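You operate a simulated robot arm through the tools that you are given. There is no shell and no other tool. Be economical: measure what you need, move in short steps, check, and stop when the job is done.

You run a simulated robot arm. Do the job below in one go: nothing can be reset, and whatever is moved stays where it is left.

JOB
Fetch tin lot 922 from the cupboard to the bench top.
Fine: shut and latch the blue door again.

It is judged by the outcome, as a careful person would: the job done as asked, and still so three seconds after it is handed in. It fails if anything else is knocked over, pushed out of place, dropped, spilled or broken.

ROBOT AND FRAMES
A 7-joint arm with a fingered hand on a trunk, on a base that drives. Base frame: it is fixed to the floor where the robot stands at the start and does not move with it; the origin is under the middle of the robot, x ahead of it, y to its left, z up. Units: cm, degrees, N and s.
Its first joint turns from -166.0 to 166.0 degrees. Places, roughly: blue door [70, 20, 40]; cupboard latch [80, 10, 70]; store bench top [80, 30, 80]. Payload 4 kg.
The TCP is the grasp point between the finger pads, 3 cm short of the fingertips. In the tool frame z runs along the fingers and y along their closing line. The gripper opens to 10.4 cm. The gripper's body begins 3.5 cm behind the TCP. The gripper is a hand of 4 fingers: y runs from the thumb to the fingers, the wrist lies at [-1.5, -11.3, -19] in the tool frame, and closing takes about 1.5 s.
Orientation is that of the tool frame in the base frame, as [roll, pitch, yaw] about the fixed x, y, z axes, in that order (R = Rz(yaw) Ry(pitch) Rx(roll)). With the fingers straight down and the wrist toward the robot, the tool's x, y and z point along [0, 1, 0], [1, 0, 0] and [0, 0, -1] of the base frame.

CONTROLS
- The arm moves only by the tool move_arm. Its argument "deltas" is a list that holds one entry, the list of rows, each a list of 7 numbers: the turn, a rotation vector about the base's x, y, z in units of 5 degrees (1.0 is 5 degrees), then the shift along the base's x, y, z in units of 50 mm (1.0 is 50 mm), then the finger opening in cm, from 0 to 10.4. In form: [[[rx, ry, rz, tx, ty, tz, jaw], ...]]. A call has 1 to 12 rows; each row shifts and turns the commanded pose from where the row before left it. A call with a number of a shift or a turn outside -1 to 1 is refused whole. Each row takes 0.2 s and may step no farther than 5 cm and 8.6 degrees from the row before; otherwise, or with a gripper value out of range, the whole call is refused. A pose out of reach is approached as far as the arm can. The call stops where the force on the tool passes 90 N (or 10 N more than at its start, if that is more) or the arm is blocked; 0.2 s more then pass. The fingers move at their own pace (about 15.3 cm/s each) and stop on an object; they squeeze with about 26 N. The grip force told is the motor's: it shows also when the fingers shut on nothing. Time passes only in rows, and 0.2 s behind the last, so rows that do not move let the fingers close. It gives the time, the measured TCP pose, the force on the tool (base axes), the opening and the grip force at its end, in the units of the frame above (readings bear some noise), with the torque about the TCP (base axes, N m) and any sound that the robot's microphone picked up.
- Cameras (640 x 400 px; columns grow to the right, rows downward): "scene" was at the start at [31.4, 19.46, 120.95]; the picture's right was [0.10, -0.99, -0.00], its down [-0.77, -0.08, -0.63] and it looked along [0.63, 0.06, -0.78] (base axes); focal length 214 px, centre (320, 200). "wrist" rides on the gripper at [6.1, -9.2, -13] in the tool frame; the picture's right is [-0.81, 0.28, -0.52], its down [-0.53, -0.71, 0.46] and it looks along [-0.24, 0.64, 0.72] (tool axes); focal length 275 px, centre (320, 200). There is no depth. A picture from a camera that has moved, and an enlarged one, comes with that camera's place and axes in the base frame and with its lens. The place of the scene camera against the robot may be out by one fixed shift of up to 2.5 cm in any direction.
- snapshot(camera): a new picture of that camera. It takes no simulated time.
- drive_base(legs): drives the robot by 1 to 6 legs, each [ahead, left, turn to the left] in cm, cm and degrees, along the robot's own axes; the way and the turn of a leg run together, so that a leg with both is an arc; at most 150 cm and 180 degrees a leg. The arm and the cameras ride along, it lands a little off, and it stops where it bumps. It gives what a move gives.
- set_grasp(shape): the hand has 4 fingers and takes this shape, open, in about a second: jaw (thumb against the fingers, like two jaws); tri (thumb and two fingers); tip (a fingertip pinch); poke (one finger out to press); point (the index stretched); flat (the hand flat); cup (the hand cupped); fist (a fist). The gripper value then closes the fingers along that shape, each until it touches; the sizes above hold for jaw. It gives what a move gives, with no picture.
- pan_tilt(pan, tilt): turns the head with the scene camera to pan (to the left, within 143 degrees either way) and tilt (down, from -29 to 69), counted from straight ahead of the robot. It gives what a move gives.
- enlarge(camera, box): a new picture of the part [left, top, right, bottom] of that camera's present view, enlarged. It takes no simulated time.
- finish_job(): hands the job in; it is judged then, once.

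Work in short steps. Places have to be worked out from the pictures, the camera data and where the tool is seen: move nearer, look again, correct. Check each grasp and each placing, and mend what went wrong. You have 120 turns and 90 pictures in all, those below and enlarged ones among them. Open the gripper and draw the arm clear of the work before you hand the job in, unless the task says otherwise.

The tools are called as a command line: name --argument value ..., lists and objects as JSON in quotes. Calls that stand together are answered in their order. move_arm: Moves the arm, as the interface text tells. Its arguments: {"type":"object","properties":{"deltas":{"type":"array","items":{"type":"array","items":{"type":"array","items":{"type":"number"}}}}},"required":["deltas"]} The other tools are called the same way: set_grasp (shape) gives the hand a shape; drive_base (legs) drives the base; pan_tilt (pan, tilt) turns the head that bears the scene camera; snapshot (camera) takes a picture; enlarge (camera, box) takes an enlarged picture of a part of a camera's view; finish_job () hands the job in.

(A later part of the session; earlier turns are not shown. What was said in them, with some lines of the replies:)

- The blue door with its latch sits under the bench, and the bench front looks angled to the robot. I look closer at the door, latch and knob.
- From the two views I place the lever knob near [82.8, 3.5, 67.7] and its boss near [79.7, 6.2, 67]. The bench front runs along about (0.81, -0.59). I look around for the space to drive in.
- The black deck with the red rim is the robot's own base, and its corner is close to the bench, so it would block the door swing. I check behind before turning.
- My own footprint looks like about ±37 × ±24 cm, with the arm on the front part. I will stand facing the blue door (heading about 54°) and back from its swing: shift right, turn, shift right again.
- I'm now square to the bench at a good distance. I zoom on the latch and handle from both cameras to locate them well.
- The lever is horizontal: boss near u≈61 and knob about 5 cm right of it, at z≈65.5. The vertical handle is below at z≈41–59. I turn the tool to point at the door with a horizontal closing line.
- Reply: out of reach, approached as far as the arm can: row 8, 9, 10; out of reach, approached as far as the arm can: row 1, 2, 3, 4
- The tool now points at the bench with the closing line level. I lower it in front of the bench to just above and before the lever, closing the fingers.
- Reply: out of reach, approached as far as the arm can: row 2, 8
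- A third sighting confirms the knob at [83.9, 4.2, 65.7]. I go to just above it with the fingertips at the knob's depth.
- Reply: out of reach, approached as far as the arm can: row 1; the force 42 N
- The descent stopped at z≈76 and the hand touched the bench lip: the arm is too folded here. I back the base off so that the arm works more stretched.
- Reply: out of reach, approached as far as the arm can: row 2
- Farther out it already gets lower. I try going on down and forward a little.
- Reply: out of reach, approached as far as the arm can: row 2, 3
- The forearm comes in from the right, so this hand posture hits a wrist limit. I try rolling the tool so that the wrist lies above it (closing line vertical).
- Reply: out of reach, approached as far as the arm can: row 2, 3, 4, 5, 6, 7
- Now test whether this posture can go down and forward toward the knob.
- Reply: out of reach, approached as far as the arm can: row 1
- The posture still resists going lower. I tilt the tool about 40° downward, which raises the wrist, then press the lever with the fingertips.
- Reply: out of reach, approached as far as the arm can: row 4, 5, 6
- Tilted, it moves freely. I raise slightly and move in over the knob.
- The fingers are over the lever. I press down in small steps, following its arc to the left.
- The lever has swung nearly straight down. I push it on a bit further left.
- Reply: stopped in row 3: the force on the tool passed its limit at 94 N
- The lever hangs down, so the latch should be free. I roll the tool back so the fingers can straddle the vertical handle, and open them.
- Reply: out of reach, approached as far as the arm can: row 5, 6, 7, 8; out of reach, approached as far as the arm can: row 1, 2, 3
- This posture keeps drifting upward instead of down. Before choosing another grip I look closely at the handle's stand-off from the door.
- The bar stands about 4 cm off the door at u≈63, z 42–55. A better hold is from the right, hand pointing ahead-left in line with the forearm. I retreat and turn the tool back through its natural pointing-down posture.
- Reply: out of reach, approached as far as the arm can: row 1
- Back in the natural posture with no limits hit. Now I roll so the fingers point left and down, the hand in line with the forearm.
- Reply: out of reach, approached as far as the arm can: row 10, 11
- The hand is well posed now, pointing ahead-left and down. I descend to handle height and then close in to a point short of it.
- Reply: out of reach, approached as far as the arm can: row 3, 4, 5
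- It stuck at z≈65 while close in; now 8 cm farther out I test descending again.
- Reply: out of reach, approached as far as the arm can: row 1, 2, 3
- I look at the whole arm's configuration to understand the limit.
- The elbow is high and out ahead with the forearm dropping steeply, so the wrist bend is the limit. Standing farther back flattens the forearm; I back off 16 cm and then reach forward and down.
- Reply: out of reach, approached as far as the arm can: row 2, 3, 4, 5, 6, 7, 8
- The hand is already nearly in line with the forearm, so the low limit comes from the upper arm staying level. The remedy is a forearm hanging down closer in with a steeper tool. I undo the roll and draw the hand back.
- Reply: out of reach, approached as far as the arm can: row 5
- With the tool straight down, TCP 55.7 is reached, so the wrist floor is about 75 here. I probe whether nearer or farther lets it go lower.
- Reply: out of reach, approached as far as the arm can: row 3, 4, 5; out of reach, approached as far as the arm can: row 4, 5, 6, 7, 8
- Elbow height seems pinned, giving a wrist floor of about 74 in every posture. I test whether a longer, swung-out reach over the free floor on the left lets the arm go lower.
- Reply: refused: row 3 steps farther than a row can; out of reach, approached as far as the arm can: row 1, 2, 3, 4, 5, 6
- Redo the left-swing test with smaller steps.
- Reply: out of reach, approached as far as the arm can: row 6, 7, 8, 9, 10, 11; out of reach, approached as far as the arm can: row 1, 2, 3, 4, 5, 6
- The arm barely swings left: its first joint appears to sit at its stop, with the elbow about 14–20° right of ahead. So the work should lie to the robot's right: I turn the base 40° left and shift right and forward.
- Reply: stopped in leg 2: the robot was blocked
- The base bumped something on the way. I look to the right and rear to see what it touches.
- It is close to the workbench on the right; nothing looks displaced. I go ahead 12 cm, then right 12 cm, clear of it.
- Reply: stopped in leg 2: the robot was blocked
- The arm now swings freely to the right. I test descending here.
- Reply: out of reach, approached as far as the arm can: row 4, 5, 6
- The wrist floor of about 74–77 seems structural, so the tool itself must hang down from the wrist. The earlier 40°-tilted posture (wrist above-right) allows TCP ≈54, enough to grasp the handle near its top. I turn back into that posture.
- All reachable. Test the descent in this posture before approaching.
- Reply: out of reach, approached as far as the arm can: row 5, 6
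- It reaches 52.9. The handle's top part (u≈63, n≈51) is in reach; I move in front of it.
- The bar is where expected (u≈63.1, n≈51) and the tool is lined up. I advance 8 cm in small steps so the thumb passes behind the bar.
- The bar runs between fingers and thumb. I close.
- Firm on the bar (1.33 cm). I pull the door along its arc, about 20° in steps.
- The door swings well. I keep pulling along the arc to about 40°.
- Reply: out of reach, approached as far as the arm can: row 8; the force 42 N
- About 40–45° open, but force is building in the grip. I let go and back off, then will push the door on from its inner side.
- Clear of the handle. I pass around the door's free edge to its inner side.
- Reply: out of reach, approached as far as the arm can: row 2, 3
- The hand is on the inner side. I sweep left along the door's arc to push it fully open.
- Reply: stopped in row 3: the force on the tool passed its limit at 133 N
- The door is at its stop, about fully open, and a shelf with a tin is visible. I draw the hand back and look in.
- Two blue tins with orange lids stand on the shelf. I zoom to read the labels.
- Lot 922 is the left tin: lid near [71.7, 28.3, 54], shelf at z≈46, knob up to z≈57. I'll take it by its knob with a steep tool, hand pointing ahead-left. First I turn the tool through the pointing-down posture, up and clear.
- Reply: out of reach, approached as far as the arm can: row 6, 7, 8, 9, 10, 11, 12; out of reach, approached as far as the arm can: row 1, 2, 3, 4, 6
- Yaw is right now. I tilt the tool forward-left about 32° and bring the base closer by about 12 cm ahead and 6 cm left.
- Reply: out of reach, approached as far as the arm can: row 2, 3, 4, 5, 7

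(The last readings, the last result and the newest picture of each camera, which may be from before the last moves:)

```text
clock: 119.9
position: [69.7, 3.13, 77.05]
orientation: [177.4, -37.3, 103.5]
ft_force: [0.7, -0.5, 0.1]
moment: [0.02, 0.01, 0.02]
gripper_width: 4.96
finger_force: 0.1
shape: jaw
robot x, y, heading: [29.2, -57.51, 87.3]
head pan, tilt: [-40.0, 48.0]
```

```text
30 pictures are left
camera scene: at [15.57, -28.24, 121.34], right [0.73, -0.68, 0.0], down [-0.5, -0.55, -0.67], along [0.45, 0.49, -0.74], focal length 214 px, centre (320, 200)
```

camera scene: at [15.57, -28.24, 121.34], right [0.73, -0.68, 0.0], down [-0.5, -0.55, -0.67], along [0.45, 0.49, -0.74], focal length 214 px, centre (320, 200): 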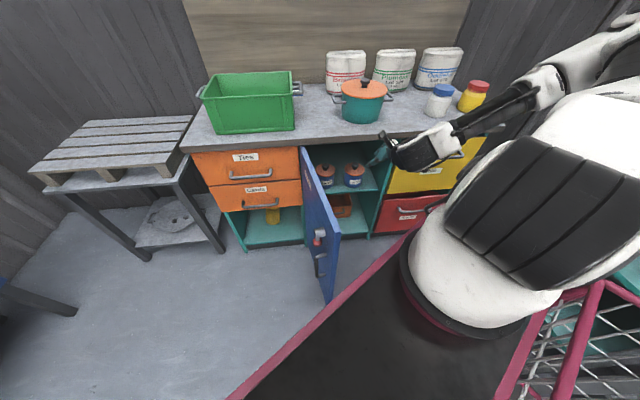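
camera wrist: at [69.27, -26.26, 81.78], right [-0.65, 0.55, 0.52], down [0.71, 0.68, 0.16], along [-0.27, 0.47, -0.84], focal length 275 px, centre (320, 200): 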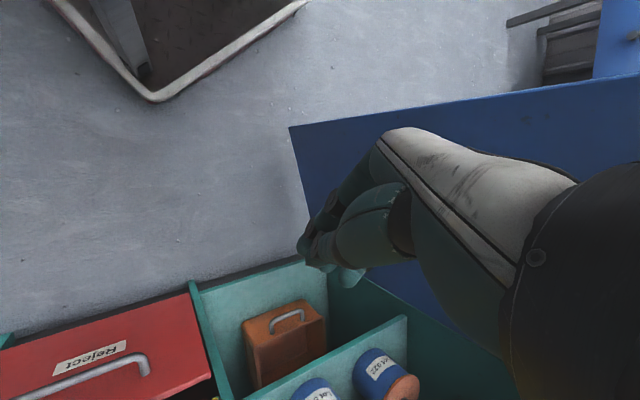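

The hand sits over the cupboard front. I steepen the tool a little and lower it toward the opening.

move_arm --deltas '[[[-0.9, -0.24, 0, 0, 0, 0, 6], [-0.8, -0.21, 0, 0, 0, 0, 6], [0, 0, 0, 0.04, 0.38, -0.73, 6], [0, 0, 0, 0.04, 0.38, -0.73, 6], [0, 0, 0, 0.04, 0.38, -0.73, 6]]]'

snapshot --camera "wrist"

enlarge --camera "scene" --box '[290, 90, 450, 220]'

```text
clock: 121.1
position: [70.06, 8.89, 66.11]
orientation: [177.2, -28.6, 103.6]
ft_force: [0.4, -0.3, 0.1]
moment: [0.04, 0.01, -0.01]
gripper_width: 5.95
finger_force: 0.0
shape: jaw
robot x, y, heading: [29.26, -57.44, 87.1]
head pan, tilt: [-40.0, 48.0]
```

```text
29 pictures are left
camera wrist: at [60.75, 5.88, 80.1], right [0.47, -0.88, 0.08], down [-0.61, -0.39, -0.69], along [0.63, 0.27, -0.72], focal length 275 px, centre (320, 200)
```

wrist: 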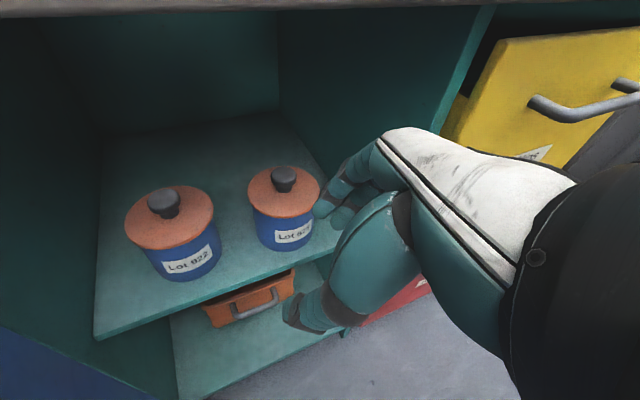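

```text
3.08 times, centred on (370, 155) of scene
camera zoom: at [15.58, -28.25, 121.35], right [0.73, -0.68, 0.0], down [-0.51, -0.55, -0.67], along [0.45, 0.49, -0.74], focal length 660 px, centre (166, 338)
```

zoom: 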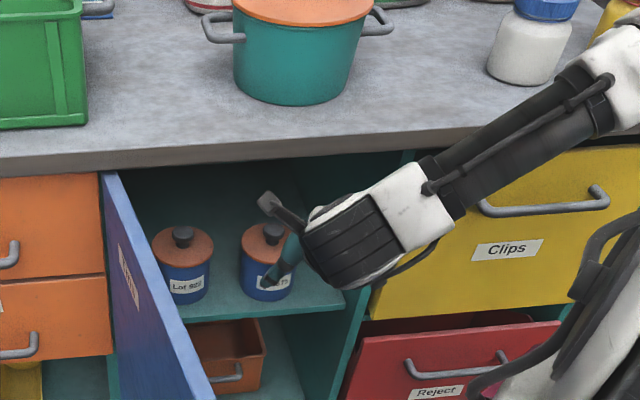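

Refined from two wrist views: tin 922's knob is near u 41.3, n 66.5, z 55–57; the shelf front is near n 58. I open wide and move in front of it, under the bench edge.

move_arm --deltas '[[[0, 0, 0, 0.03, 0.625, -0.355, 10.2], [0, 0, 0, 0.03, 0.625, -0.355, 10.2], [0, 0, 0, 0.03, 0.625, -0.355, 10.2], [0, 0, 0, 0.03, 0.625, -0.355, 10.2]]]'

snapshot --camera "wrist"

enlarge --camera "scene" --box '[270, 90, 430, 220]'

```text
clock: 122.1
position: [70.98, 21.29, 58.91]
orientation: [177.2, -28.7, 103.5]
ft_force: [0.3, -0.6, -0.3]
moment: [0.01, 0.01, 0.01]
gripper_width: 10.24
finger_force: 0.1
shape: jaw
robot x, y, heading: [29.06, -57.84, 87.1]
head pan, tilt: [-40.0, 48.0]
```

```text
27 pictures are left
camera wrist: at [61.48, 18.38, 72.9], right [0.47, -0.88, 0.08], down [-0.61, -0.39, -0.69], along [0.63, 0.27, -0.72], focal length 275 px, centre (320, 200)
```

wrist: 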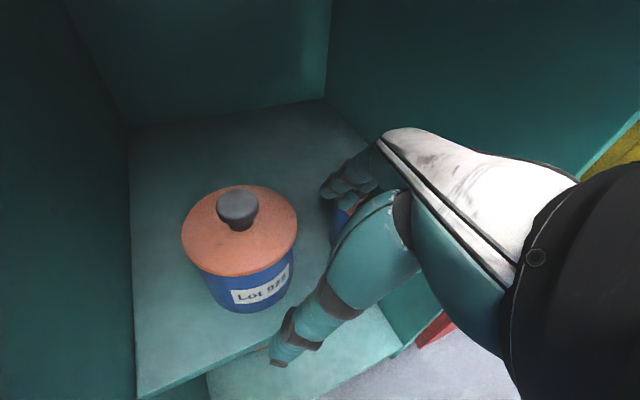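

```text
3.08 times, centred on (350, 155) of scene
camera zoom: at [15.6, -28.24, 121.35], right [0.73, -0.68, 0.0], down [-0.51, -0.55, -0.67], along [0.45, 0.49, -0.74], focal length 660 px, centre (228, 338)
```

zoom: 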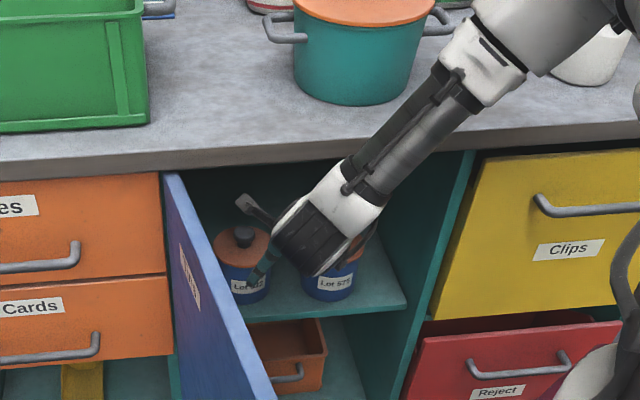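

Consistent: knob at about u 41.2, n 66.8, z 55.5. I slide in along the finger direction so the fingers pass to the right of and behind the knob.

move_arm --deltas '[[[0, 0, 0, -0.08, 0.483, 0, 10.2], [0, 0, 0, -0.08, 0.483, -0.05, 10.2], [0, 0, 0, -0.08, 0.483, -0.1, 10.2]]]'

snapshot --camera "wrist"

```text
clock: 122.9
position: [69.72, 28.68, 58.35]
orientation: [177.1, -28.5, 103.7]
ft_force: [0.3, 0.0, -0.4]
moment: [0.02, 0.0, 0.0]
gripper_width: 10.21
finger_force: 0.0
shape: jaw
robot x, y, heading: [29.28, -57.81, 87.3]
head pan, tilt: [-40.0, 48.0]
```

```text
25 pictures are left
camera wrist: at [60.27, 25.63, 72.35], right [0.47, -0.88, 0.08], down [-0.62, -0.39, -0.68], along [0.63, 0.27, -0.72], focal length 275 px, centre (320, 200)
```

wrist: 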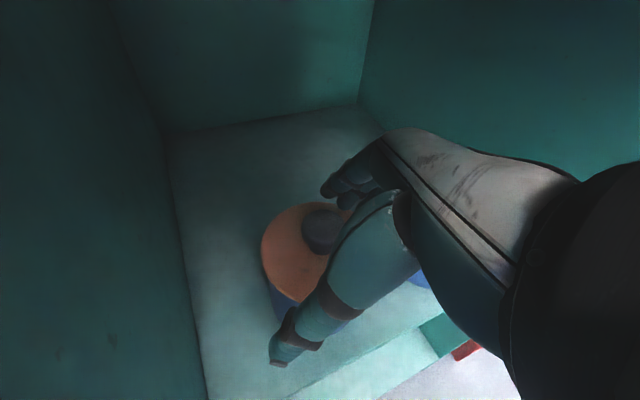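

The knob sits between fingers and thumb but right at fingertip level. I lower about 1 cm.

move_arm --deltas '[[[0, 0, 0, 0, 0, -0.12, 10.2], [0, 0, 0, 0, 0, -0.12, 10.2]]]'

```text
clock: 123.5
position: [69.72, 28.61, 58.38]
orientation: [177.2, -28.6, 103.6]
ft_force: [0.9, 0.4, 1.1]
moment: [0.0, 0.01, 0.01]
gripper_width: 10.23
finger_force: 0.1
shape: jaw
out of reach, approached as far as the arm can: row 1, 2
robot x, y, heading: [28.97, -57.68, 87.3]
head pan, tilt: [-40.0, 48.0]
```

At the height floor. I steepen the tool 7° so the fingertips hang lower, then lower.

move_arm --deltas '[[[-0.7, -0.18, 0, 0, 0, 0, 10.2], [-0.7, -0.18, 0, 0, 0, -0.08, 10.2], [0, 0, 0, 0, 0, -0.12, 10.2]]]'

snapshot --camera "wrist"

```text
clock: 124.3
position: [69.67, 28.7, 57.48]
orientation: [177.2, -21.3, 103.8]
ft_force: [0.0, -0.5, -0.3]
moment: [0.02, 0.01, 0.01]
gripper_width: 10.21
finger_force: 0.1
shape: jaw
robot x, y, heading: [29.52, -57.54, 87.2]
head pan, tilt: [-40.0, 48.0]
```

```text
24 pictures are left
camera wrist: at [59.76, 27.35, 71.4], right [0.47, -0.86, 0.2], down [-0.59, -0.47, -0.65], along [0.66, 0.18, -0.73], focal length 275 px, centre (320, 200)
```

wrist: 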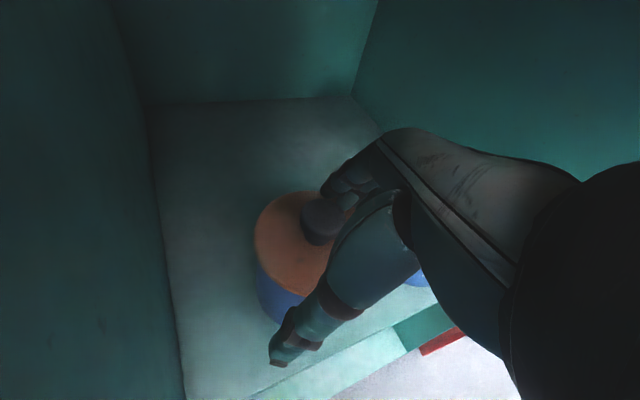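

The fingertips are now at knob height. I close gently.

move_arm --deltas '[[[0, 0, 0, 0, 0, 0, 8], [0, 0, 0, 0, 0, 0, 6], [0, 0, 0, 0, 0, 0, 5], [0, 0, 0, 0, 0, 0, 4], [0, 0, 0, 0, 0, 0, 3]]]'

snapshot --camera "wrist"

```text
clock: 125.5
position: [69.65, 28.78, 57.6]
orientation: [177.2, -21.4, 103.7]
ft_force: [0.2, -0.8, -0.2]
moment: [0.01, -0.02, 0.01]
gripper_width: 3.03
finger_force: 0.1
shape: jaw
robot x, y, heading: [29.12, -57.74, 87.3]
head pan, tilt: [-40.0, 48.0]
```

```text
23 pictures are left
camera wrist: at [59.75, 27.34, 71.4], right [0.47, -0.86, 0.2], down [-0.59, -0.47, -0.65], along [0.66, 0.19, -0.73], focal length 275 px, centre (320, 200)
```

wrist: 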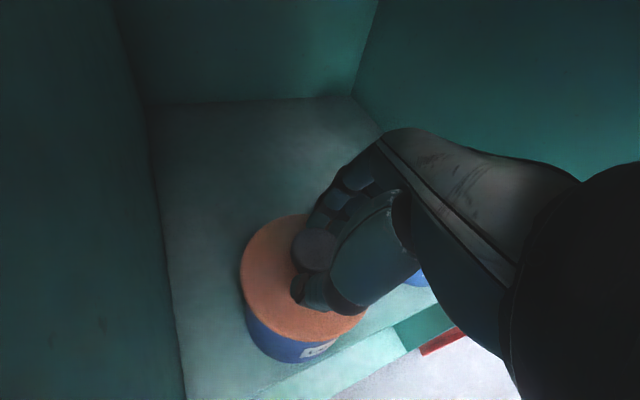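

The fingers drew the tin in; the knob is between fingers and thumb. I close fully.

move_arm --deltas '[[[0, 0, 0, 0, 0, 0, 0], [0, 0, 0, 0, 0, 0, 0], [0, 0, 0, 0, 0, 0, 0], [0, 0, 0, 0, 0, 0, 0]]]'

snapshot --camera "wrist"

```text
clock: 126.5
position: [69.63, 28.66, 57.51]
orientation: [177.1, -21.3, 103.7]
ft_force: [-0.1, 0.0, -0.5]
moment: [0.03, 0.02, 0.0]
gripper_width: 2.57
finger_force: 26.0
shape: jaw
robot x, y, heading: [29.17, -57.72, 87.3]
head pan, tilt: [-40.0, 48.0]
```

```text
22 pictures are left
camera wrist: at [59.75, 27.34, 71.4], right [0.47, -0.86, 0.2], down [-0.59, -0.47, -0.65], along [0.66, 0.19, -0.73], focal length 275 px, centre (320, 200)
```

wrist: 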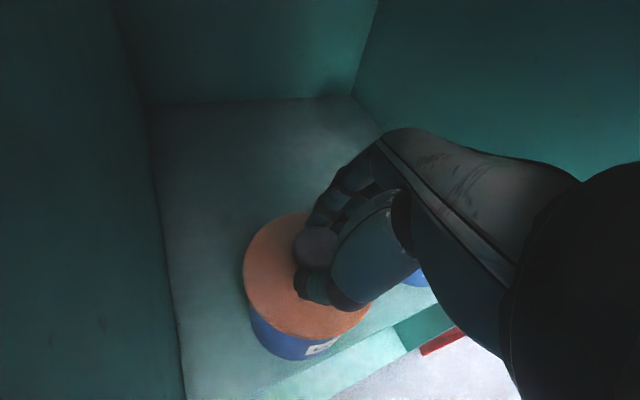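

Gripping the knob at 2.57 cm. I lift a little and check that the whole tin comes.

move_arm --deltas '[[[0, 0, 0, 0, 0, 0.1, 0], [0, 0, 0, 0, 0, 0.15, 0], [0, 0, 0, 0, 0, 0.15, 0]]]'

snapshot --camera "wrist"

enlarge --camera "scene" --box '[290, 120, 390, 200]'

```text
clock: 127.3
position: [69.42, 28.5, 58.99]
orientation: [177.3, -21.0, 103.8]
ft_force: [-0.3, 1.2, -1.8]
moment: [-0.02, -0.01, -0.03]
gripper_width: 2.54
finger_force: 26.2
shape: jaw
robot x, y, heading: [29.31, -57.79, 87.3]
head pan, tilt: [-40.0, 48.0]
```

```text
21 pictures are left
camera wrist: at [59.62, 27.21, 72.96], right [0.47, -0.86, 0.2], down [-0.59, -0.48, -0.65], along [0.65, 0.18, -0.73], focal length 275 px, centre (320, 200)
```

wrist: 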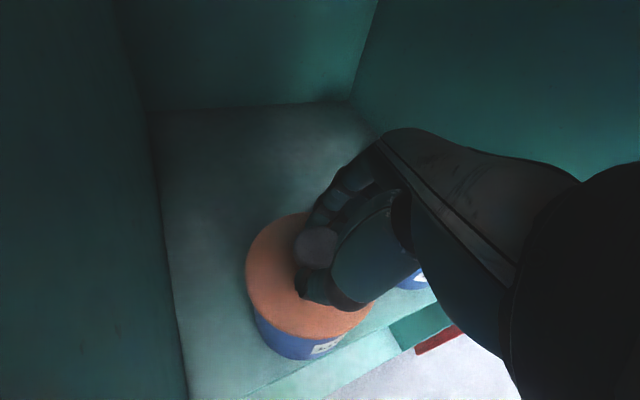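

```text
5.00 times, centred on (340, 160) of scene
camera zoom: at [15.58, -28.16, 121.32], right [0.73, -0.68, 0.0], down [-0.5, -0.55, -0.67], along [0.45, 0.49, -0.74], focal length 1072 px, centre (220, 400)
```

zoom: 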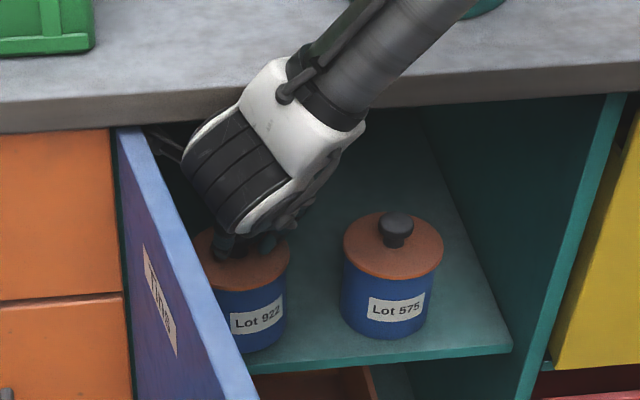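

The tin comes up whole, clear of its neighbour. I draw it out of the cupboard, bearing slightly right away from the door.

move_arm --deltas '[[[0, 0, 0, -0.15, -0.39, 0.02, 0], [0, 0, 0, -0.15, -0.39, 0.02, 0], [0, 0, 0, -0.15, -0.39, 0.02, 0], [0, 0, 0, -0.15, -0.39, 0.05, 0], [0, 0, 0, -0.07, -0.44, 0.1, 0], [0, 0, 0, -0.07, -0.44, 0.1, 0], [0, 0, 0, -0.07, -0.44, 0.15, 0], [0, 0, 0, -0.07, -0.44, 0.2, 0], [0, 0, 0, -0.07, -0.44, 0.2, 0], [0, 0, 0, -0.07, -0.44, 0.2, 0]]]'

snapshot --camera "scene"

```text
clock: 129.5
position: [64.46, 7.57, 64.79]
orientation: [177.0, -21.4, 103.8]
ft_force: [-1.0, -0.1, -1.9]
moment: [-0.01, 0.01, 0.0]
gripper_width: 2.54
finger_force: 26.3
shape: jaw
robot x, y, heading: [29.24, -57.71, 87.4]
head pan, tilt: [-40.0, 48.0]
```

```text
19 pictures are left
camera scene: at [15.56, -28.23, 121.34], right [0.73, -0.68, 0.0], down [-0.5, -0.55, -0.67], along [0.45, 0.49, -0.74], focal length 214 px, centre (320, 200)
```

scene: 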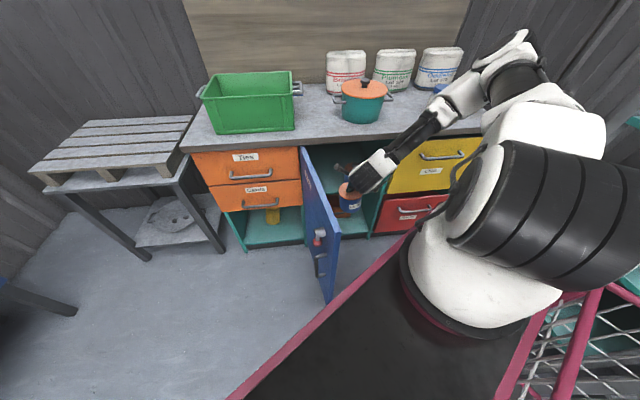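

The tin is clear of the cupboard. I raise it well above bench height.

move_arm --deltas '[[[0, 0, 0, 0, 0, 0.6, 0], [0, 0, 0, 0, 0, 0.7, 0], [0, 0, 0, 0, 0, 0.7, 0], [0, 0, 0, 0, 0, 0.7, 0], [0, 0, 0, 0, 0, 0.7, 0], [0, 0, 0, 0, 0, 0.7, 0], [0, 0, 0, 0, 0, 0.7, 0], [0, 0, 0, 0, 0, 0.7, 0], [0, 0, 0, 0, 0, 0.7, 0], [0, 0, 0, 0, 0, 0.6, 0]]]'

snapshot --camera "scene"

snapshot --camera "wrist"

```text
clock: 131.7
position: [64.59, 7.66, 98.86]
orientation: [177.0, -21.3, 103.9]
ft_force: [-0.1, 0.1, -1.6]
moment: [0.02, 0.01, -0.03]
gripper_width: 2.53
finger_force: 25.6
shape: jaw
robot x, y, heading: [29.3, -57.67, 87.1]
head pan, tilt: [-40.0, 48.0]
```

```text
18 pictures are left
camera scene: at [15.6, -28.22, 121.34], right [0.73, -0.68, 0.0], down [-0.5, -0.55, -0.67], along [0.45, 0.49, -0.74], focal length 214 px, centre (320, 200)
```

scene: 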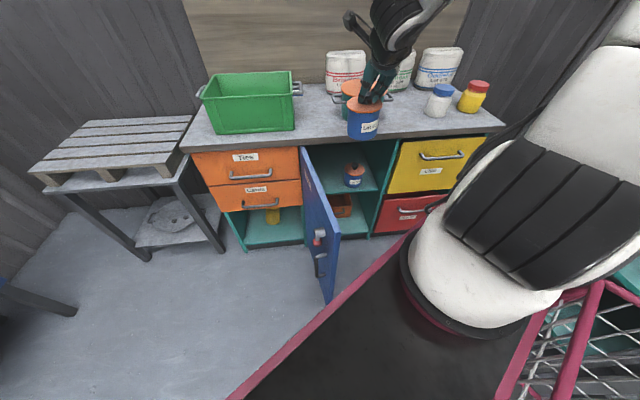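

```text
17 pictures are left
camera wrist: at [54.72, 6.34, 112.62], right [0.47, -0.86, 0.2], down [-0.59, -0.47, -0.65], along [0.66, 0.19, -0.73], focal length 275 px, centre (320, 200)
```

wrist: 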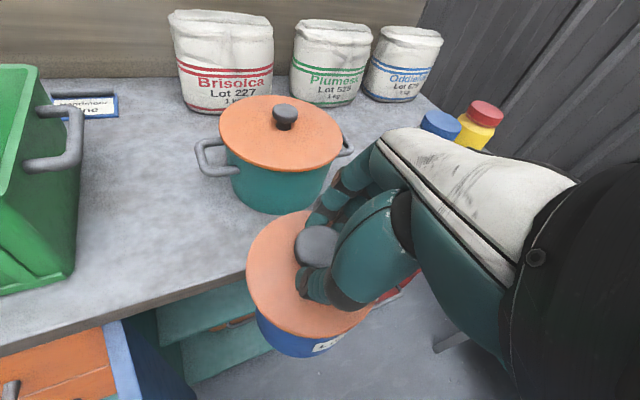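

A clear spot lies on the bench between the green bin and the pot, about u 37, n 60. I carry the tin over it.

move_arm --deltas '[[[0, 0, 0, 0.02, 0.5, 0, 0], [0, 0, 0, 0.02, 0.65, 0, 0], [0, 0, 0, 0.02, 0.65, 0, 0], [0, 0, 0, 0.02, 0.65, 0, 0], [0, 0, 0, 0.02, 0.65, 0, 0], [0, 0, 0, 0, 0.65, 0, 0]]]'

snapshot --camera "wrist"

enlarge --camera "scene" --box '[270, 40, 430, 170]'

```text
clock: 133.1
position: [65.0, 26.29, 98.74]
orientation: [176.9, -21.3, 103.7]
ft_force: [0.1, -0.1, -1.1]
moment: [-0.02, 0.04, 0.0]
gripper_width: 2.52
finger_force: 25.5
shape: jaw
robot x, y, heading: [28.97, -57.68, 87.1]
head pan, tilt: [-40.0, 48.0]
```

```text
16 pictures are left
camera wrist: at [55.19, 25.06, 112.62], right [0.47, -0.86, 0.2], down [-0.59, -0.47, -0.65], along [0.66, 0.19, -0.73], focal length 275 px, centre (320, 200)
```

wrist: 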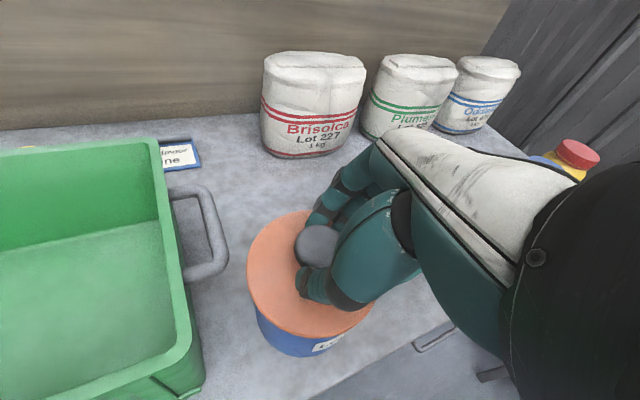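

```text
3.08 times, centred on (350, 105) of scene
camera zoom: at [15.57, -28.26, 121.35], right [0.73, -0.68, 0.0], down [-0.5, -0.55, -0.67], along [0.45, 0.49, -0.74], focal length 660 px, centre (228, 492)
```

zoom: 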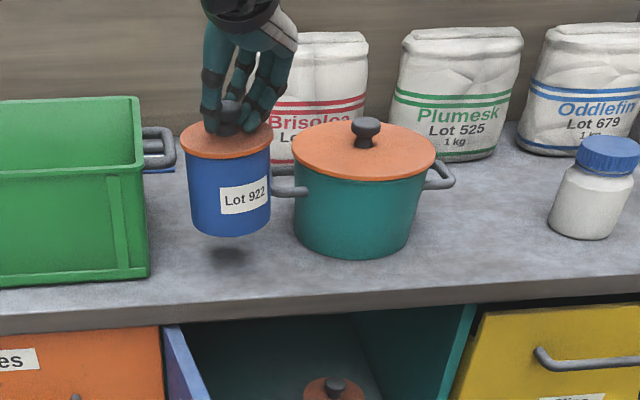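

Clear on both sides. I lower in small steps until the tin touches.

move_arm --deltas '[[[0, 0, 0, 0, 0, -0.3, 0], [0, 0, 0, 0, 0, -0.3, 0], [0, 0, 0, 0, 0, -0.3, 0], [0, 0, 0, 0, 0, -0.3, 0]]]'

enlarge --camera "scene" --box '[270, 60, 390, 150]'

```text
clock: 134.1
position: [65.03, 26.44, 92.78]
orientation: [176.9, -21.5, 103.7]
ft_force: [2.2, -2.3, 8.9]
moment: [-0.02, -0.04, 0.01]
gripper_width: 2.6
finger_force: 26.2
shape: jaw
robot x, y, heading: [29.67, -57.18, 87.4]
head pan, tilt: [-40.0, 48.0]
```

```text
4.44 times, centred on (330, 105) of scene
camera zoom: at [15.56, -28.27, 121.35], right [0.73, -0.68, 0.0], down [-0.5, -0.55, -0.67], along [0.45, 0.49, -0.74], focal length 953 px, centre (276, 622)
```

zoom: 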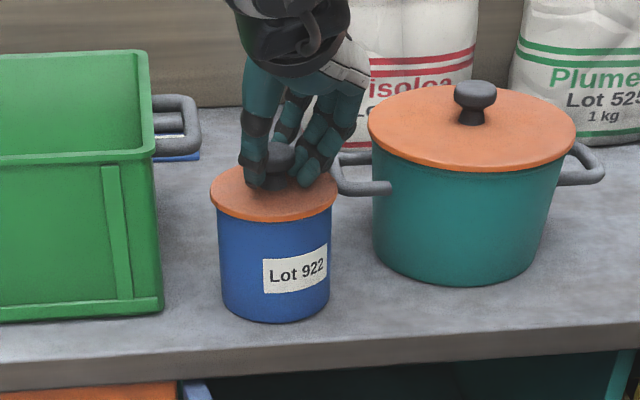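

It stands on the bench (9 N contact). I open just enough, keeping off the pot handle, and lift straight up.

move_arm --deltas '[[[0, 0, 0, 0, 0, 0.02, 4.2], [0, 0, 0, 0, 0, 0, 4.2], [0, 0, 0, 0, 0, 0, 4.4], [0, 0, 0, 0, 0, 0.3, 4.4], [0, 0, 0, 0, 0, 0.4, 4.4], [0, 0, 0, 0, 0, 0.6, 4.4]]]'

snapshot --camera "wrist"

```text
clock: 135.5
position: [65.03, 26.36, 99.4]
orientation: [177.0, -21.4, 103.7]
ft_force: [0.4, 0.4, -0.7]
moment: [-0.02, -0.04, -0.05]
gripper_width: 4.36
finger_force: 0.1
shape: jaw
robot x, y, heading: [29.34, -57.42, 87.3]
head pan, tilt: [-40.0, 48.0]
```

```text
13 pictures are left
camera wrist: at [55.15, 25.12, 113.3], right [0.47, -0.86, 0.2], down [-0.59, -0.47, -0.65], along [0.66, 0.19, -0.73], focal length 275 px, centre (320, 200)
```

wrist: 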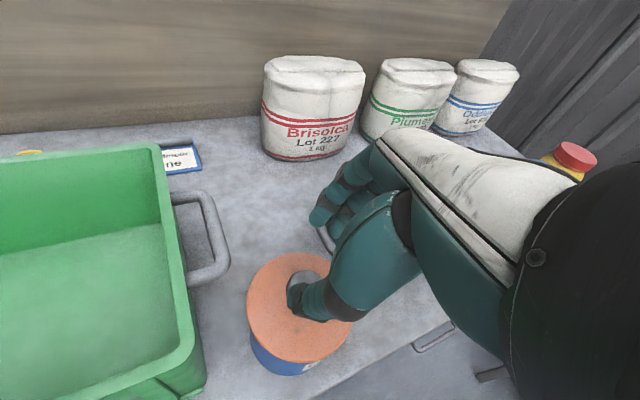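

The tin stands free. I raise, draw the arm back off the bench, and back the base a little for the door work.

move_arm --deltas '[[[0, 0, 0, 0, 0, 0.6, 4.4], [0, 0, 0, -0.56, -0.78, 0, 4], [0, 0, 0, -0.56, -0.78, 0, 0], [0, 0, 0, -0.56, -0.78, 0, 0], [0, 0, 0, -0.56, -0.78, 0, 0], [0, 0, 0, -0.56, -0.78, 0, 0]]]'

drive_base --legs '[[-6.7, 4.3, 0]]'

move_arm --deltas '[[[0, 0, 0, -0.81, 0.58, -0.05, 0], [0, 0, 0, -0.81, 0.58, -0.05, 0], [0, 0, 0, -0.81, 0.58, -0.05, 0], [0, 0, 0, -0.81, 0.58, -0.05, 0]]]'

snapshot --camera "scene"

```text
clock: 136.9
position: [50.94, 6.82, 102.14]
orientation: [177.2, -21.3, 103.7]
ft_force: [0.2, 0.1, 0.8]
moment: [-0.03, -0.04, -0.03]
gripper_width: 0.0
finger_force: 25.9
shape: jaw
robot x, y, heading: [29.01, -57.63, 87.2]
head pan, tilt: [-40.0, 48.0]
```

```text
clock: 137.9
position: [46.29, 0.34, 102.21]
orientation: [177.0, -21.3, 103.8]
ft_force: [0.4, 0.1, -0.5]
moment: [0.0, 0.0, 0.01]
gripper_width: 0.02
finger_force: 26.5
shape: jaw
robot x, y, heading: [24.28, -64.35, 87.2]
head pan, tilt: [-40.0, 48.0]
```

```text
clock: 138.9
position: [30.15, 11.88, 101.08]
orientation: [177.1, -21.3, 103.6]
ft_force: [0.5, 0.1, 0.3]
moment: [-0.02, 0.01, -0.02]
gripper_width: 0.01
finger_force: 26.0
shape: jaw
robot x, y, heading: [24.5, -64.32, 87.3]
head pan, tilt: [-40.0, 48.0]
```

```text
12 pictures are left
camera scene: at [10.97, -34.78, 121.35], right [0.73, -0.68, 0.0], down [-0.51, -0.55, -0.67], along [0.45, 0.49, -0.74], focal length 214 px, centre (320, 200)
```

scene: 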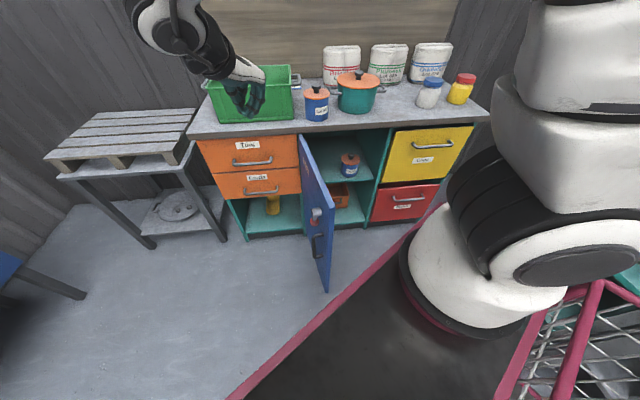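

The tin stands well on the bench; the door is open about 78°. I lower the closed hand on the door's outer side, left of it.

move_arm --deltas '[[[0, 0, 0, 0, 0, -0.9, 0], [0, 0, 0, 0, 0, -0.9, 0], [0, 0, 0, 0, 0, -0.9, 0], [0, 0, 0, 0, 0, -0.9, 0], [0, 0, 0, 0, 0, -0.9, 0], [0, 0, 0, 0, 0, -0.9, 0], [0, 0, 0, 0, 0, -0.9, 0], [0, 0, 0, 0, 0, -0.7, 0]]]'

```text
clock: 140.7
position: [29.94, 11.8, 66.15]
orientation: [177.0, -21.2, 103.9]
ft_force: [0.4, 1.2, 0.3]
moment: [0.01, 0.02, 0.0]
gripper_width: 0.0
finger_force: 26.4
shape: jaw
robot x, y, heading: [24.72, -64.4, 87.1]
head pan, tilt: [-40.0, 48.0]
```

Now I sweep right and forward along the door's arc to swing it closed.

move_arm --deltas '[[[0, 0, 0, 0.78, -0.23, 0, 0], [0, 0, 0, 0.78, -0.23, 0, 0], [0, 0, 0, 0.78, -0.23, 0, 0], [0, 0, 0, 0.63, -0.365, 0, 0], [0, 0, 0, 0.63, -0.365, 0, 0], [0, 0, 0, 0.63, -0.365, 0, 0], [0, 0, 0, 0.66, -0.03, 0, 0], [0, 0, 0, 0.66, -0.03, 0, 0], [0, 0, 0, 0.635, 0.15, 0, 0], [0, 0, 0, 0.635, 0.15, 0, 0]]]'

snapshot --camera "scene"

```text
clock: 142.9
position: [64.01, 4.24, 66.32]
orientation: [177.0, -21.4, 103.8]
ft_force: [-0.3, 0.5, 0.3]
moment: [-0.03, 0.01, -0.01]
gripper_width: 0.0
finger_force: 26.1
shape: jaw
robot x, y, heading: [24.96, -64.21, 87.1]
head pan, tilt: [-40.0, 48.0]
```

```text
11 pictures are left
camera scene: at [10.91, -34.77, 121.34], right [0.73, -0.68, 0.0], down [-0.5, -0.55, -0.67], along [0.45, 0.49, -0.74], focal length 214 px, centre (320, 200)
```

scene: 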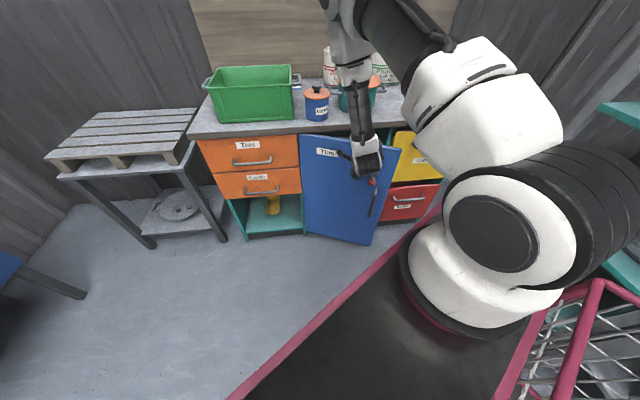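

Nearly shut. I press on in small steps until it meets the frame.

move_arm --deltas '[[[0, 0, 0, 0.5, 0.28, 0, 0], [0, 0, 0, 0.5, 0.28, 0, 0], [0, 0, 0, 0.5, 0.3, 0, 0], [0, 0, 0, 0.2, 0.22, 0, 0], [0, 0, 0, 0.2, 0.22, 0, 0], [0, 0, 0, 0.2, 0.22, 0, 0], [0, 0, 0, 0.2, 0.22, 0, 0]]]'

enlarge --camera "scene" --box '[290, 110, 450, 250]'

```text
clock: 144.5
position: [74.31, 11.27, 65.49]
orientation: [178.3, -20.5, 103.0]
ft_force: [-11.3, -15.4, -2.6]
moment: [0.94, -0.56, -0.52]
gripper_width: 0.0
finger_force: 26.1
shape: jaw
robot x, y, heading: [24.47, -63.78, 87.5]
head pan, tilt: [-40.0, 48.0]
stopped in row 7: the force on the tool passed its limit at 114 N (the readings are from after the stop); the commanded pose is now the measured one
```

```text
2.86 times, centred on (370, 180) of scene
camera zoom: at [10.83, -34.89, 121.35], right [0.73, -0.68, 0.0], down [-0.5, -0.55, -0.67], along [0.45, 0.49, -0.74], focal length 613 px, centre (177, 257)
```

zoom: 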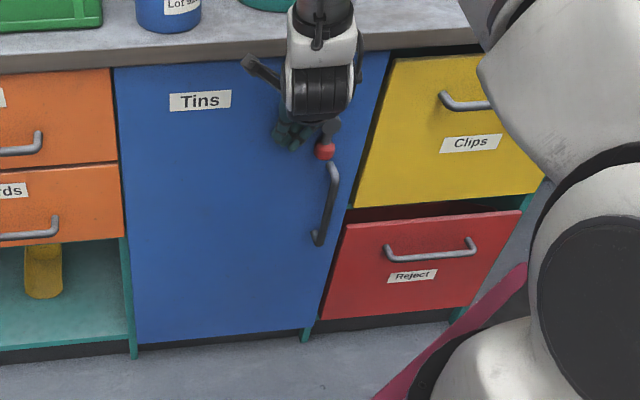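

The door is shut. Now the lever must go back to horizontal. I retreat and turn the tool into the posture that worked on the latch (fingers ahead and down, wrist above), to grip the red knob and swing it up.

move_arm --deltas '[[[0, 0, 0, -0.5, -0.7, 0, 0], [0, 0, 0, -0.46, -0.65, 0.5, 0], [0, 0, 0, -0.46, -0.65, 0.55, 0], [0, 0, 0, -0.4, -0.56, 0.6, 4], [-0.95, -0.25, 0, 0, 0, 0.6, 4], [-0.95, -0.25, 0, 0, 0, 0.6, 4], [-0.95, -0.25, 0, 0, 0, 0, 4], [-0.95, -0.25, 0, 0, 0, 0, 4]]]'

move_arm --deltas '[[[0, 0, 1, 0, 0, 0, 5], [0, 0, 1, 0, 0, 0, 5], [0, 0, 1, 0, 0, 0, 5], [0, 0, 1, 0, 0, 0, 5], [0, 0, 1, 0, 0, 0, 5], [0, 0, 1, 0, 0, 0, 5], [0, 0, 1, 0, 0, 0, 5], [0, 0, 1, 0, 0, 0, 5], [0, 0, 1, 0, 0, 0, 5], [0, 0, 1, 0, 0, 0, 5], [0, 0, 1, 0, 0, 0, 5], [0, 0, 1, 0, 0, 0, 5]]]'

move_arm --deltas '[[[0, 0, 1, 0, 0, 0, 5], [0, 0, 1, 0, 0, 0, 5], [0, 0, 1, 0, 0, 0, 5], [0, 0, 1, 0, 0, 0, 5], [0, 0, 1, 0, 0, 0, 5], [0, 0, 1, 0, 0, 0, 5], [0, 0, 1, 0, 0, 0, 5], [0, 0, 1, 0, 0, 0, 5], [0, 0, 1, 0, 0, 0, 5], [0, 0, 1, 0, 0, 0, 5], [0, 0, 1, 0, 0, 0, 5], [0, 0, 1, 0, 0, 0, 5]]]'

move_arm --deltas '[[[0, 0, 1, 0, 0, 0, 5], [0, 0, 1, 0, 0, 0, 5], [0, 0, 1, 0, 0, 0, 5], [0, 0, 1, 0, 0, 0, 5], [0, 0, 1, 0, 0, 0, 5], [0, 0, 1, 0, 0, 0, 5], [0, 0, 1, 0, 0, 0, 5], [0, 0, 1, 0, 0, 0, 5], [0, 0, 1, 0, 0, 0, 5], [0, 0, 1, 0, 0, 0, 5], [0, 0, 1, 0, 0, 0, 5]]]'

```text
clock: 146.3
position: [65.51, -1.3, 80.0]
orientation: [177.4, -1.1, 103.3]
ft_force: [0.1, -1.0, -0.1]
moment: [-0.02, 0.02, 0.02]
gripper_width: 3.98
finger_force: 0.1
shape: jaw
robot x, y, heading: [24.62, -63.95, 87.4]
head pan, tilt: [-40.0, 48.0]
```

```text
clock: 148.9
position: [65.38, -1.15, 79.93]
orientation: [177.5, -1.1, 163.4]
ft_force: [0.3, 0.1, 0.9]
moment: [0.01, 0.01, -0.02]
gripper_width: 4.98
finger_force: 0.0
shape: jaw
robot x, y, heading: [24.41, -64.33, 87.1]
head pan, tilt: [-40.0, 48.0]
```

```text
clock: 151.5
position: [65.51, -1.25, 79.94]
orientation: [177.5, -1.1, -136.7]
ft_force: [-0.3, 0.4, 0.1]
moment: [0.0, -0.03, -0.03]
gripper_width: 4.97
finger_force: 0.0
shape: jaw
robot x, y, heading: [24.69, -64.24, 87.0]
head pan, tilt: [-40.0, 48.0]
```

```text
clock: 153.9
position: [65.38, -1.36, 79.9]
orientation: [177.5, -0.9, -81.6]
ft_force: [-0.7, 0.2, -0.4]
moment: [-0.02, -0.02, 0.02]
gripper_width: 4.96
finger_force: 0.0
shape: jaw
robot x, y, heading: [24.53, -64.4, 87.3]
head pan, tilt: [-40.0, 48.0]
```

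Two more yaw steps, then the forward tilt.

move_arm --deltas '[[[0, 0, 1, 0, 0, 0, 5], [0, 0, 1, 0, 0, 0, 5], [0.977, -0.697, 0, 0, 0, 0, 5], [0.977, -0.697, 0, 0, 0, 0, 5], [0.977, -0.697, 0, 0, 0, 0, 5], [0.977, -0.697, 0, 0, 0, 0, 5], [0.977, -0.697, 0, 0, 0, 0, 5], [0.977, -0.697, 0, 0, 0, 0, 5], [0.977, -0.697, 0, 0, 0, 0, 5], [0.977, -0.697, 0, 0, 0, 0, 5]]]'

```text
clock: 156.1
position: [65.4, -1.33, 80.04]
orientation: [-141.0, 25.3, -62.4]
ft_force: [0.2, 0.1, 0.6]
moment: [0.03, -0.01, 0.0]
gripper_width: 4.97
finger_force: 0.0
shape: jaw
robot x, y, heading: [24.64, -64.1, 87.3]
head pan, tilt: [-40.0, 48.0]
```

Posture set. I move in front of the hanging knob.

move_arm --deltas '[[[0, 0, 0, 0.42, 0, -0.85, 4.6], [0, 0, 0, 0.42, 0, -0.85, 4.6], [0, 0, 0, 0.42, 0, -0.85, 4.6], [0, 0, 0, 0.42, 0, -0.85, 4.6]]]'

snapshot --camera "wrist"

```text
clock: 157.1
position: [73.92, -1.27, 62.91]
orientation: [-141.0, 25.2, -62.5]
ft_force: [0.5, 0.3, -0.5]
moment: [0.03, 0.0, 0.0]
gripper_width: 4.6
finger_force: 0.0
shape: jaw
robot x, y, heading: [24.44, -64.21, 87.4]
head pan, tilt: [-40.0, 48.0]
```

```text
9 pictures are left
camera wrist: at [78.61, -12.79, 74.66], right [-0.77, 0.31, 0.55], down [0.54, 0.78, 0.31], along [-0.33, 0.54, -0.77], focal length 275 px, centre (320, 200)
```

wrist: 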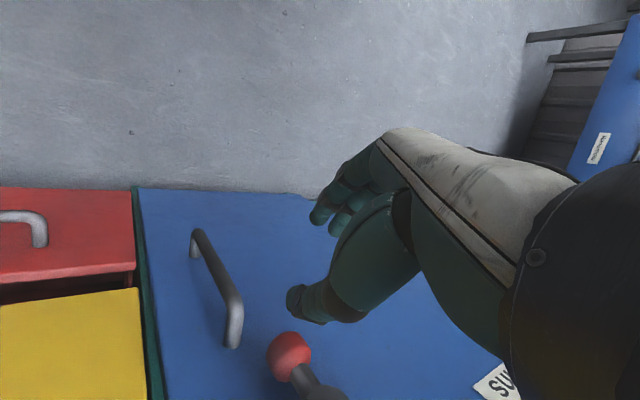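

The knob is at u 60.9, z 60.9 as expected. I come in along the finger direction so it enters between thumb and fingers.

move_arm --deltas '[[[0, 0, 0, 0.35, 0.49, 0.21, 5], [0, 0, 0, 0.35, 0.49, 0.21, 5], [0, 0, 0, 0.163, 0.228, -0.28, 5], [0, 0, 0, 0.163, 0.228, -0.28, 5]]]'

snapshot --camera "wrist"

```text
clock: 158.1
position: [79.04, 5.81, 62.18]
orientation: [-141.1, 25.3, -62.4]
ft_force: [-5.4, -7.0, 2.7]
moment: [0.06, -0.07, -0.1]
gripper_width: 4.7
finger_force: 0.0
shape: jaw
robot x, y, heading: [24.69, -64.25, 87.3]
head pan, tilt: [-40.0, 48.0]
```

```text
8 pictures are left
camera wrist: at [83.7, -5.7, 73.99], right [-0.77, 0.31, 0.55], down [0.54, 0.78, 0.31], along [-0.33, 0.54, -0.77], focal length 275 px, centre (320, 200)
```

wrist: 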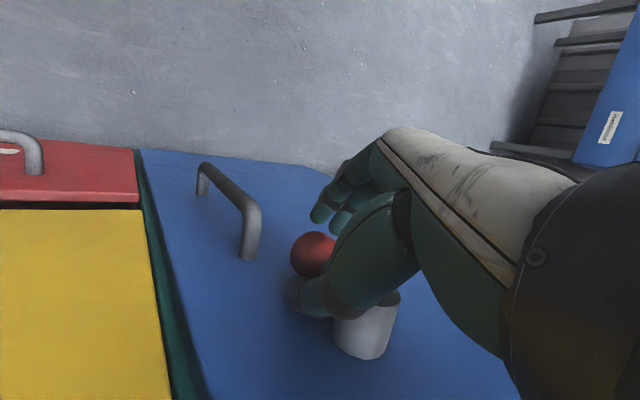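

The knob lies between thumb and fingers. I close lightly around it and carry it along its arc, right and up.

move_arm --deltas '[[[0, 0, 0, -0.035, -0.05, 0, 3.4], [0, 0, 0, 0, 0, 0, 3.4], [0, 0, 0, 0.215, -0.153, 0.034, 3.4], [0, 0, 0, 0.2, -0.143, 0.102, 3.4], [0, 0, 0, 0.173, -0.123, 0.162, 3.4], [0, 0, 0, 0.132, -0.094, 0.212, 3.4], [0, 0, 0, 0.083, -0.059, 0.246, 3.4], [0, 0, 0, 0.028, -0.02, 0.264, 3.4]]]'

snapshot --camera "wrist"

```text
clock: 159.9
position: [83.15, 2.48, 67.18]
orientation: [-141.1, 25.2, -62.5]
ft_force: [6.6, -10.0, -14.5]
moment: [-0.58, -0.6, 0.1]
gripper_width: 3.43
finger_force: 0.1
shape: jaw
robot x, y, heading: [24.81, -64.27, 87.3]
head pan, tilt: [-40.0, 48.0]
```

```text
7 pictures are left
camera wrist: at [87.83, -9.07, 79.03], right [-0.77, 0.32, 0.55], down [0.54, 0.78, 0.31], along [-0.33, 0.54, -0.77], focal length 275 px, centre (320, 200)
```

wrist: 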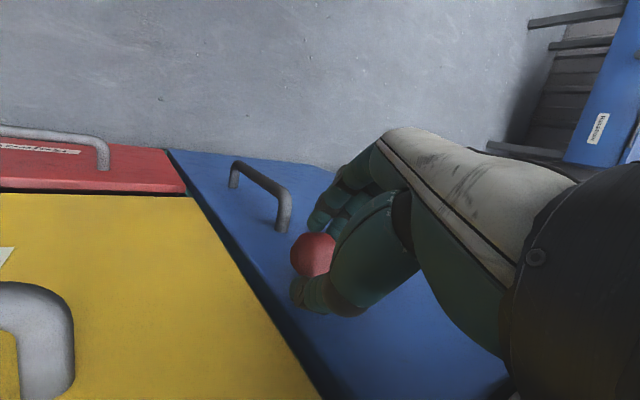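

The lever is almost horizontal (knob near u 65.9, z 65). I push slightly further up to its stop, then release and withdraw along the finger direction.

move_arm --deltas '[[[0, 0, 0, 0, 0, 0.1, 3.4], [0, 0, 0, 0, 0, 0.1, 3.4]]]'

move_arm --deltas '[[[0, 0, 0, 0, 0, -0.04, 5.4], [0, 0, 0, 0, 0, 0, 5.4], [0, 0, 0, -0.16, -0.23, 0.28, 5.4], [0, 0, 0, -0.16, -0.23, 0.28, 5.4], [0, 0, 0, -0.4, -0.57, 0.2, 5.4], [0, 0, 0, -0.5, -0.7, 0, 5.4], [0, 0, 0, -0.5, -0.7, 0, 5.4]]]'

enlarge --camera "scene" --box '[280, 60, 440, 240]'

snapshot --camera "wrist"

```text
clock: 160.5
position: [83.15, 2.35, 68.09]
orientation: [-141.1, 25.1, -62.6]
ft_force: [12.6, -19.1, -23.5]
moment: [-1.11, -0.99, 0.2]
gripper_width: 3.45
finger_force: 0.1
shape: jaw
robot x, y, heading: [24.39, -64.19, 87.6]
head pan, tilt: [-40.0, 48.0]
```

```text
clock: 162.1
position: [74.28, -9.5, 72.04]
orientation: [-141.0, 25.3, -62.3]
ft_force: [0.5, 0.8, 0.3]
moment: [-0.02, 0.0, 0.0]
gripper_width: 5.36
finger_force: 0.0
shape: jaw
robot x, y, heading: [24.88, -64.58, 87.4]
head pan, tilt: [-40.0, 48.0]
```

```text
2.22 times, centred on (360, 150) of scene
camera zoom: at [10.86, -34.83, 121.34], right [0.73, -0.68, 0.0], down [-0.5, -0.55, -0.67], along [0.45, 0.49, -0.74], focal length 477 px, centre (231, 311)
```

zoom: 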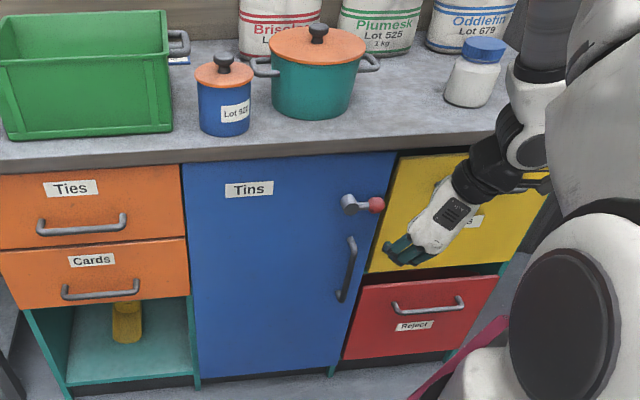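

```text
5 pictures are left
camera wrist: at [79.05, -20.99, 83.75], right [-0.77, 0.31, 0.55], down [0.54, 0.78, 0.31], along [-0.33, 0.54, -0.77], focal length 275 px, centre (320, 200)
```

wrist: 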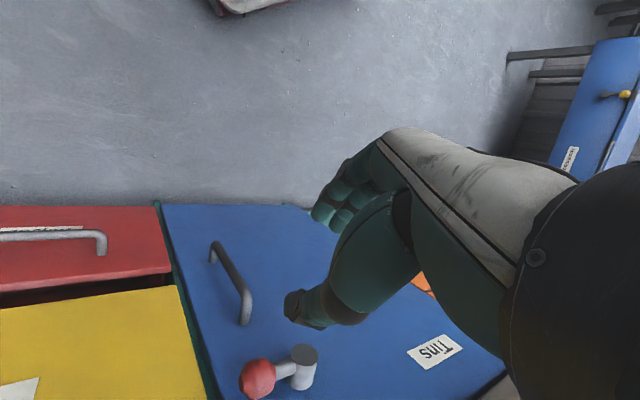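

The lever is horizontal again and the door looks flush. I zoom on the door edge to verify, as compared with the start.

enlarge --camera "wrist" --box '[130, 280, 330, 400]'

```text
3.20 times, centred on (230, 340) of wrist
camera zoom: at [79.05, -20.99, 83.75], right [-0.77, 0.31, 0.55], down [0.54, 0.78, 0.31], along [-0.33, 0.54, -0.77], focal length 881 px, centre (608, -248)
```

zoom: 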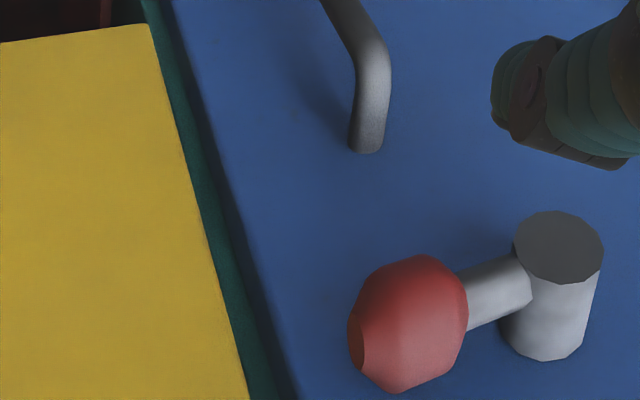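

Lever and boss are back at their starting places to within a millimetre or two, so the door is shut and latched. I draw the arm further clear.

move_arm --deltas '[[[0, 0, 0, -0.2, -0.28, 0.5, 8], [0, 0, 0, -0.2, -0.28, 0.5, 8], [0, 0, 0, 0, 0, 0.6, 8], [0, 0, 0, 0, 0, 0.6, 8]]]'

snapshot --camera "scene"

```text
clock: 163.1
position: [72.53, -12.31, 83.05]
orientation: [-141.1, 25.3, -62.5]
ft_force: [0.0, 0.3, -0.9]
moment: [-0.02, -0.01, -0.02]
gripper_width: 7.96
finger_force: 0.0
shape: jaw
robot x, y, heading: [24.73, -64.03, 86.9]
head pan, tilt: [-40.0, 48.0]
```

```text
3 pictures are left
camera scene: at [10.89, -34.83, 121.34], right [0.73, -0.68, 0.0], down [-0.5, -0.55, -0.67], along [0.45, 0.49, -0.74], focal length 214 px, centre (320, 200)
```

scene: 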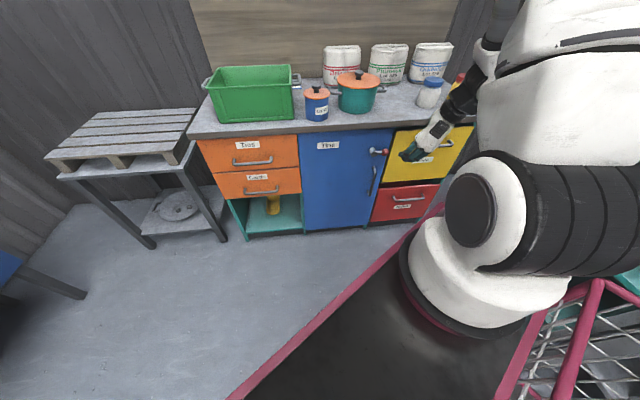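

The tin stands on the bench between bin and pot, the blue door is shut with its lever across, and the arm is clear. I hand in.

finish_job

```text
The job is handed in.
```

Tin lot 922 is on the bench top between the green bin and the pot. The blue door is shut with its lever back in the latched position; I checked this by sight and did not tug on it.

The base bumped something on its right side twice while driving. I looked after the first bump and saw nothing displaced.
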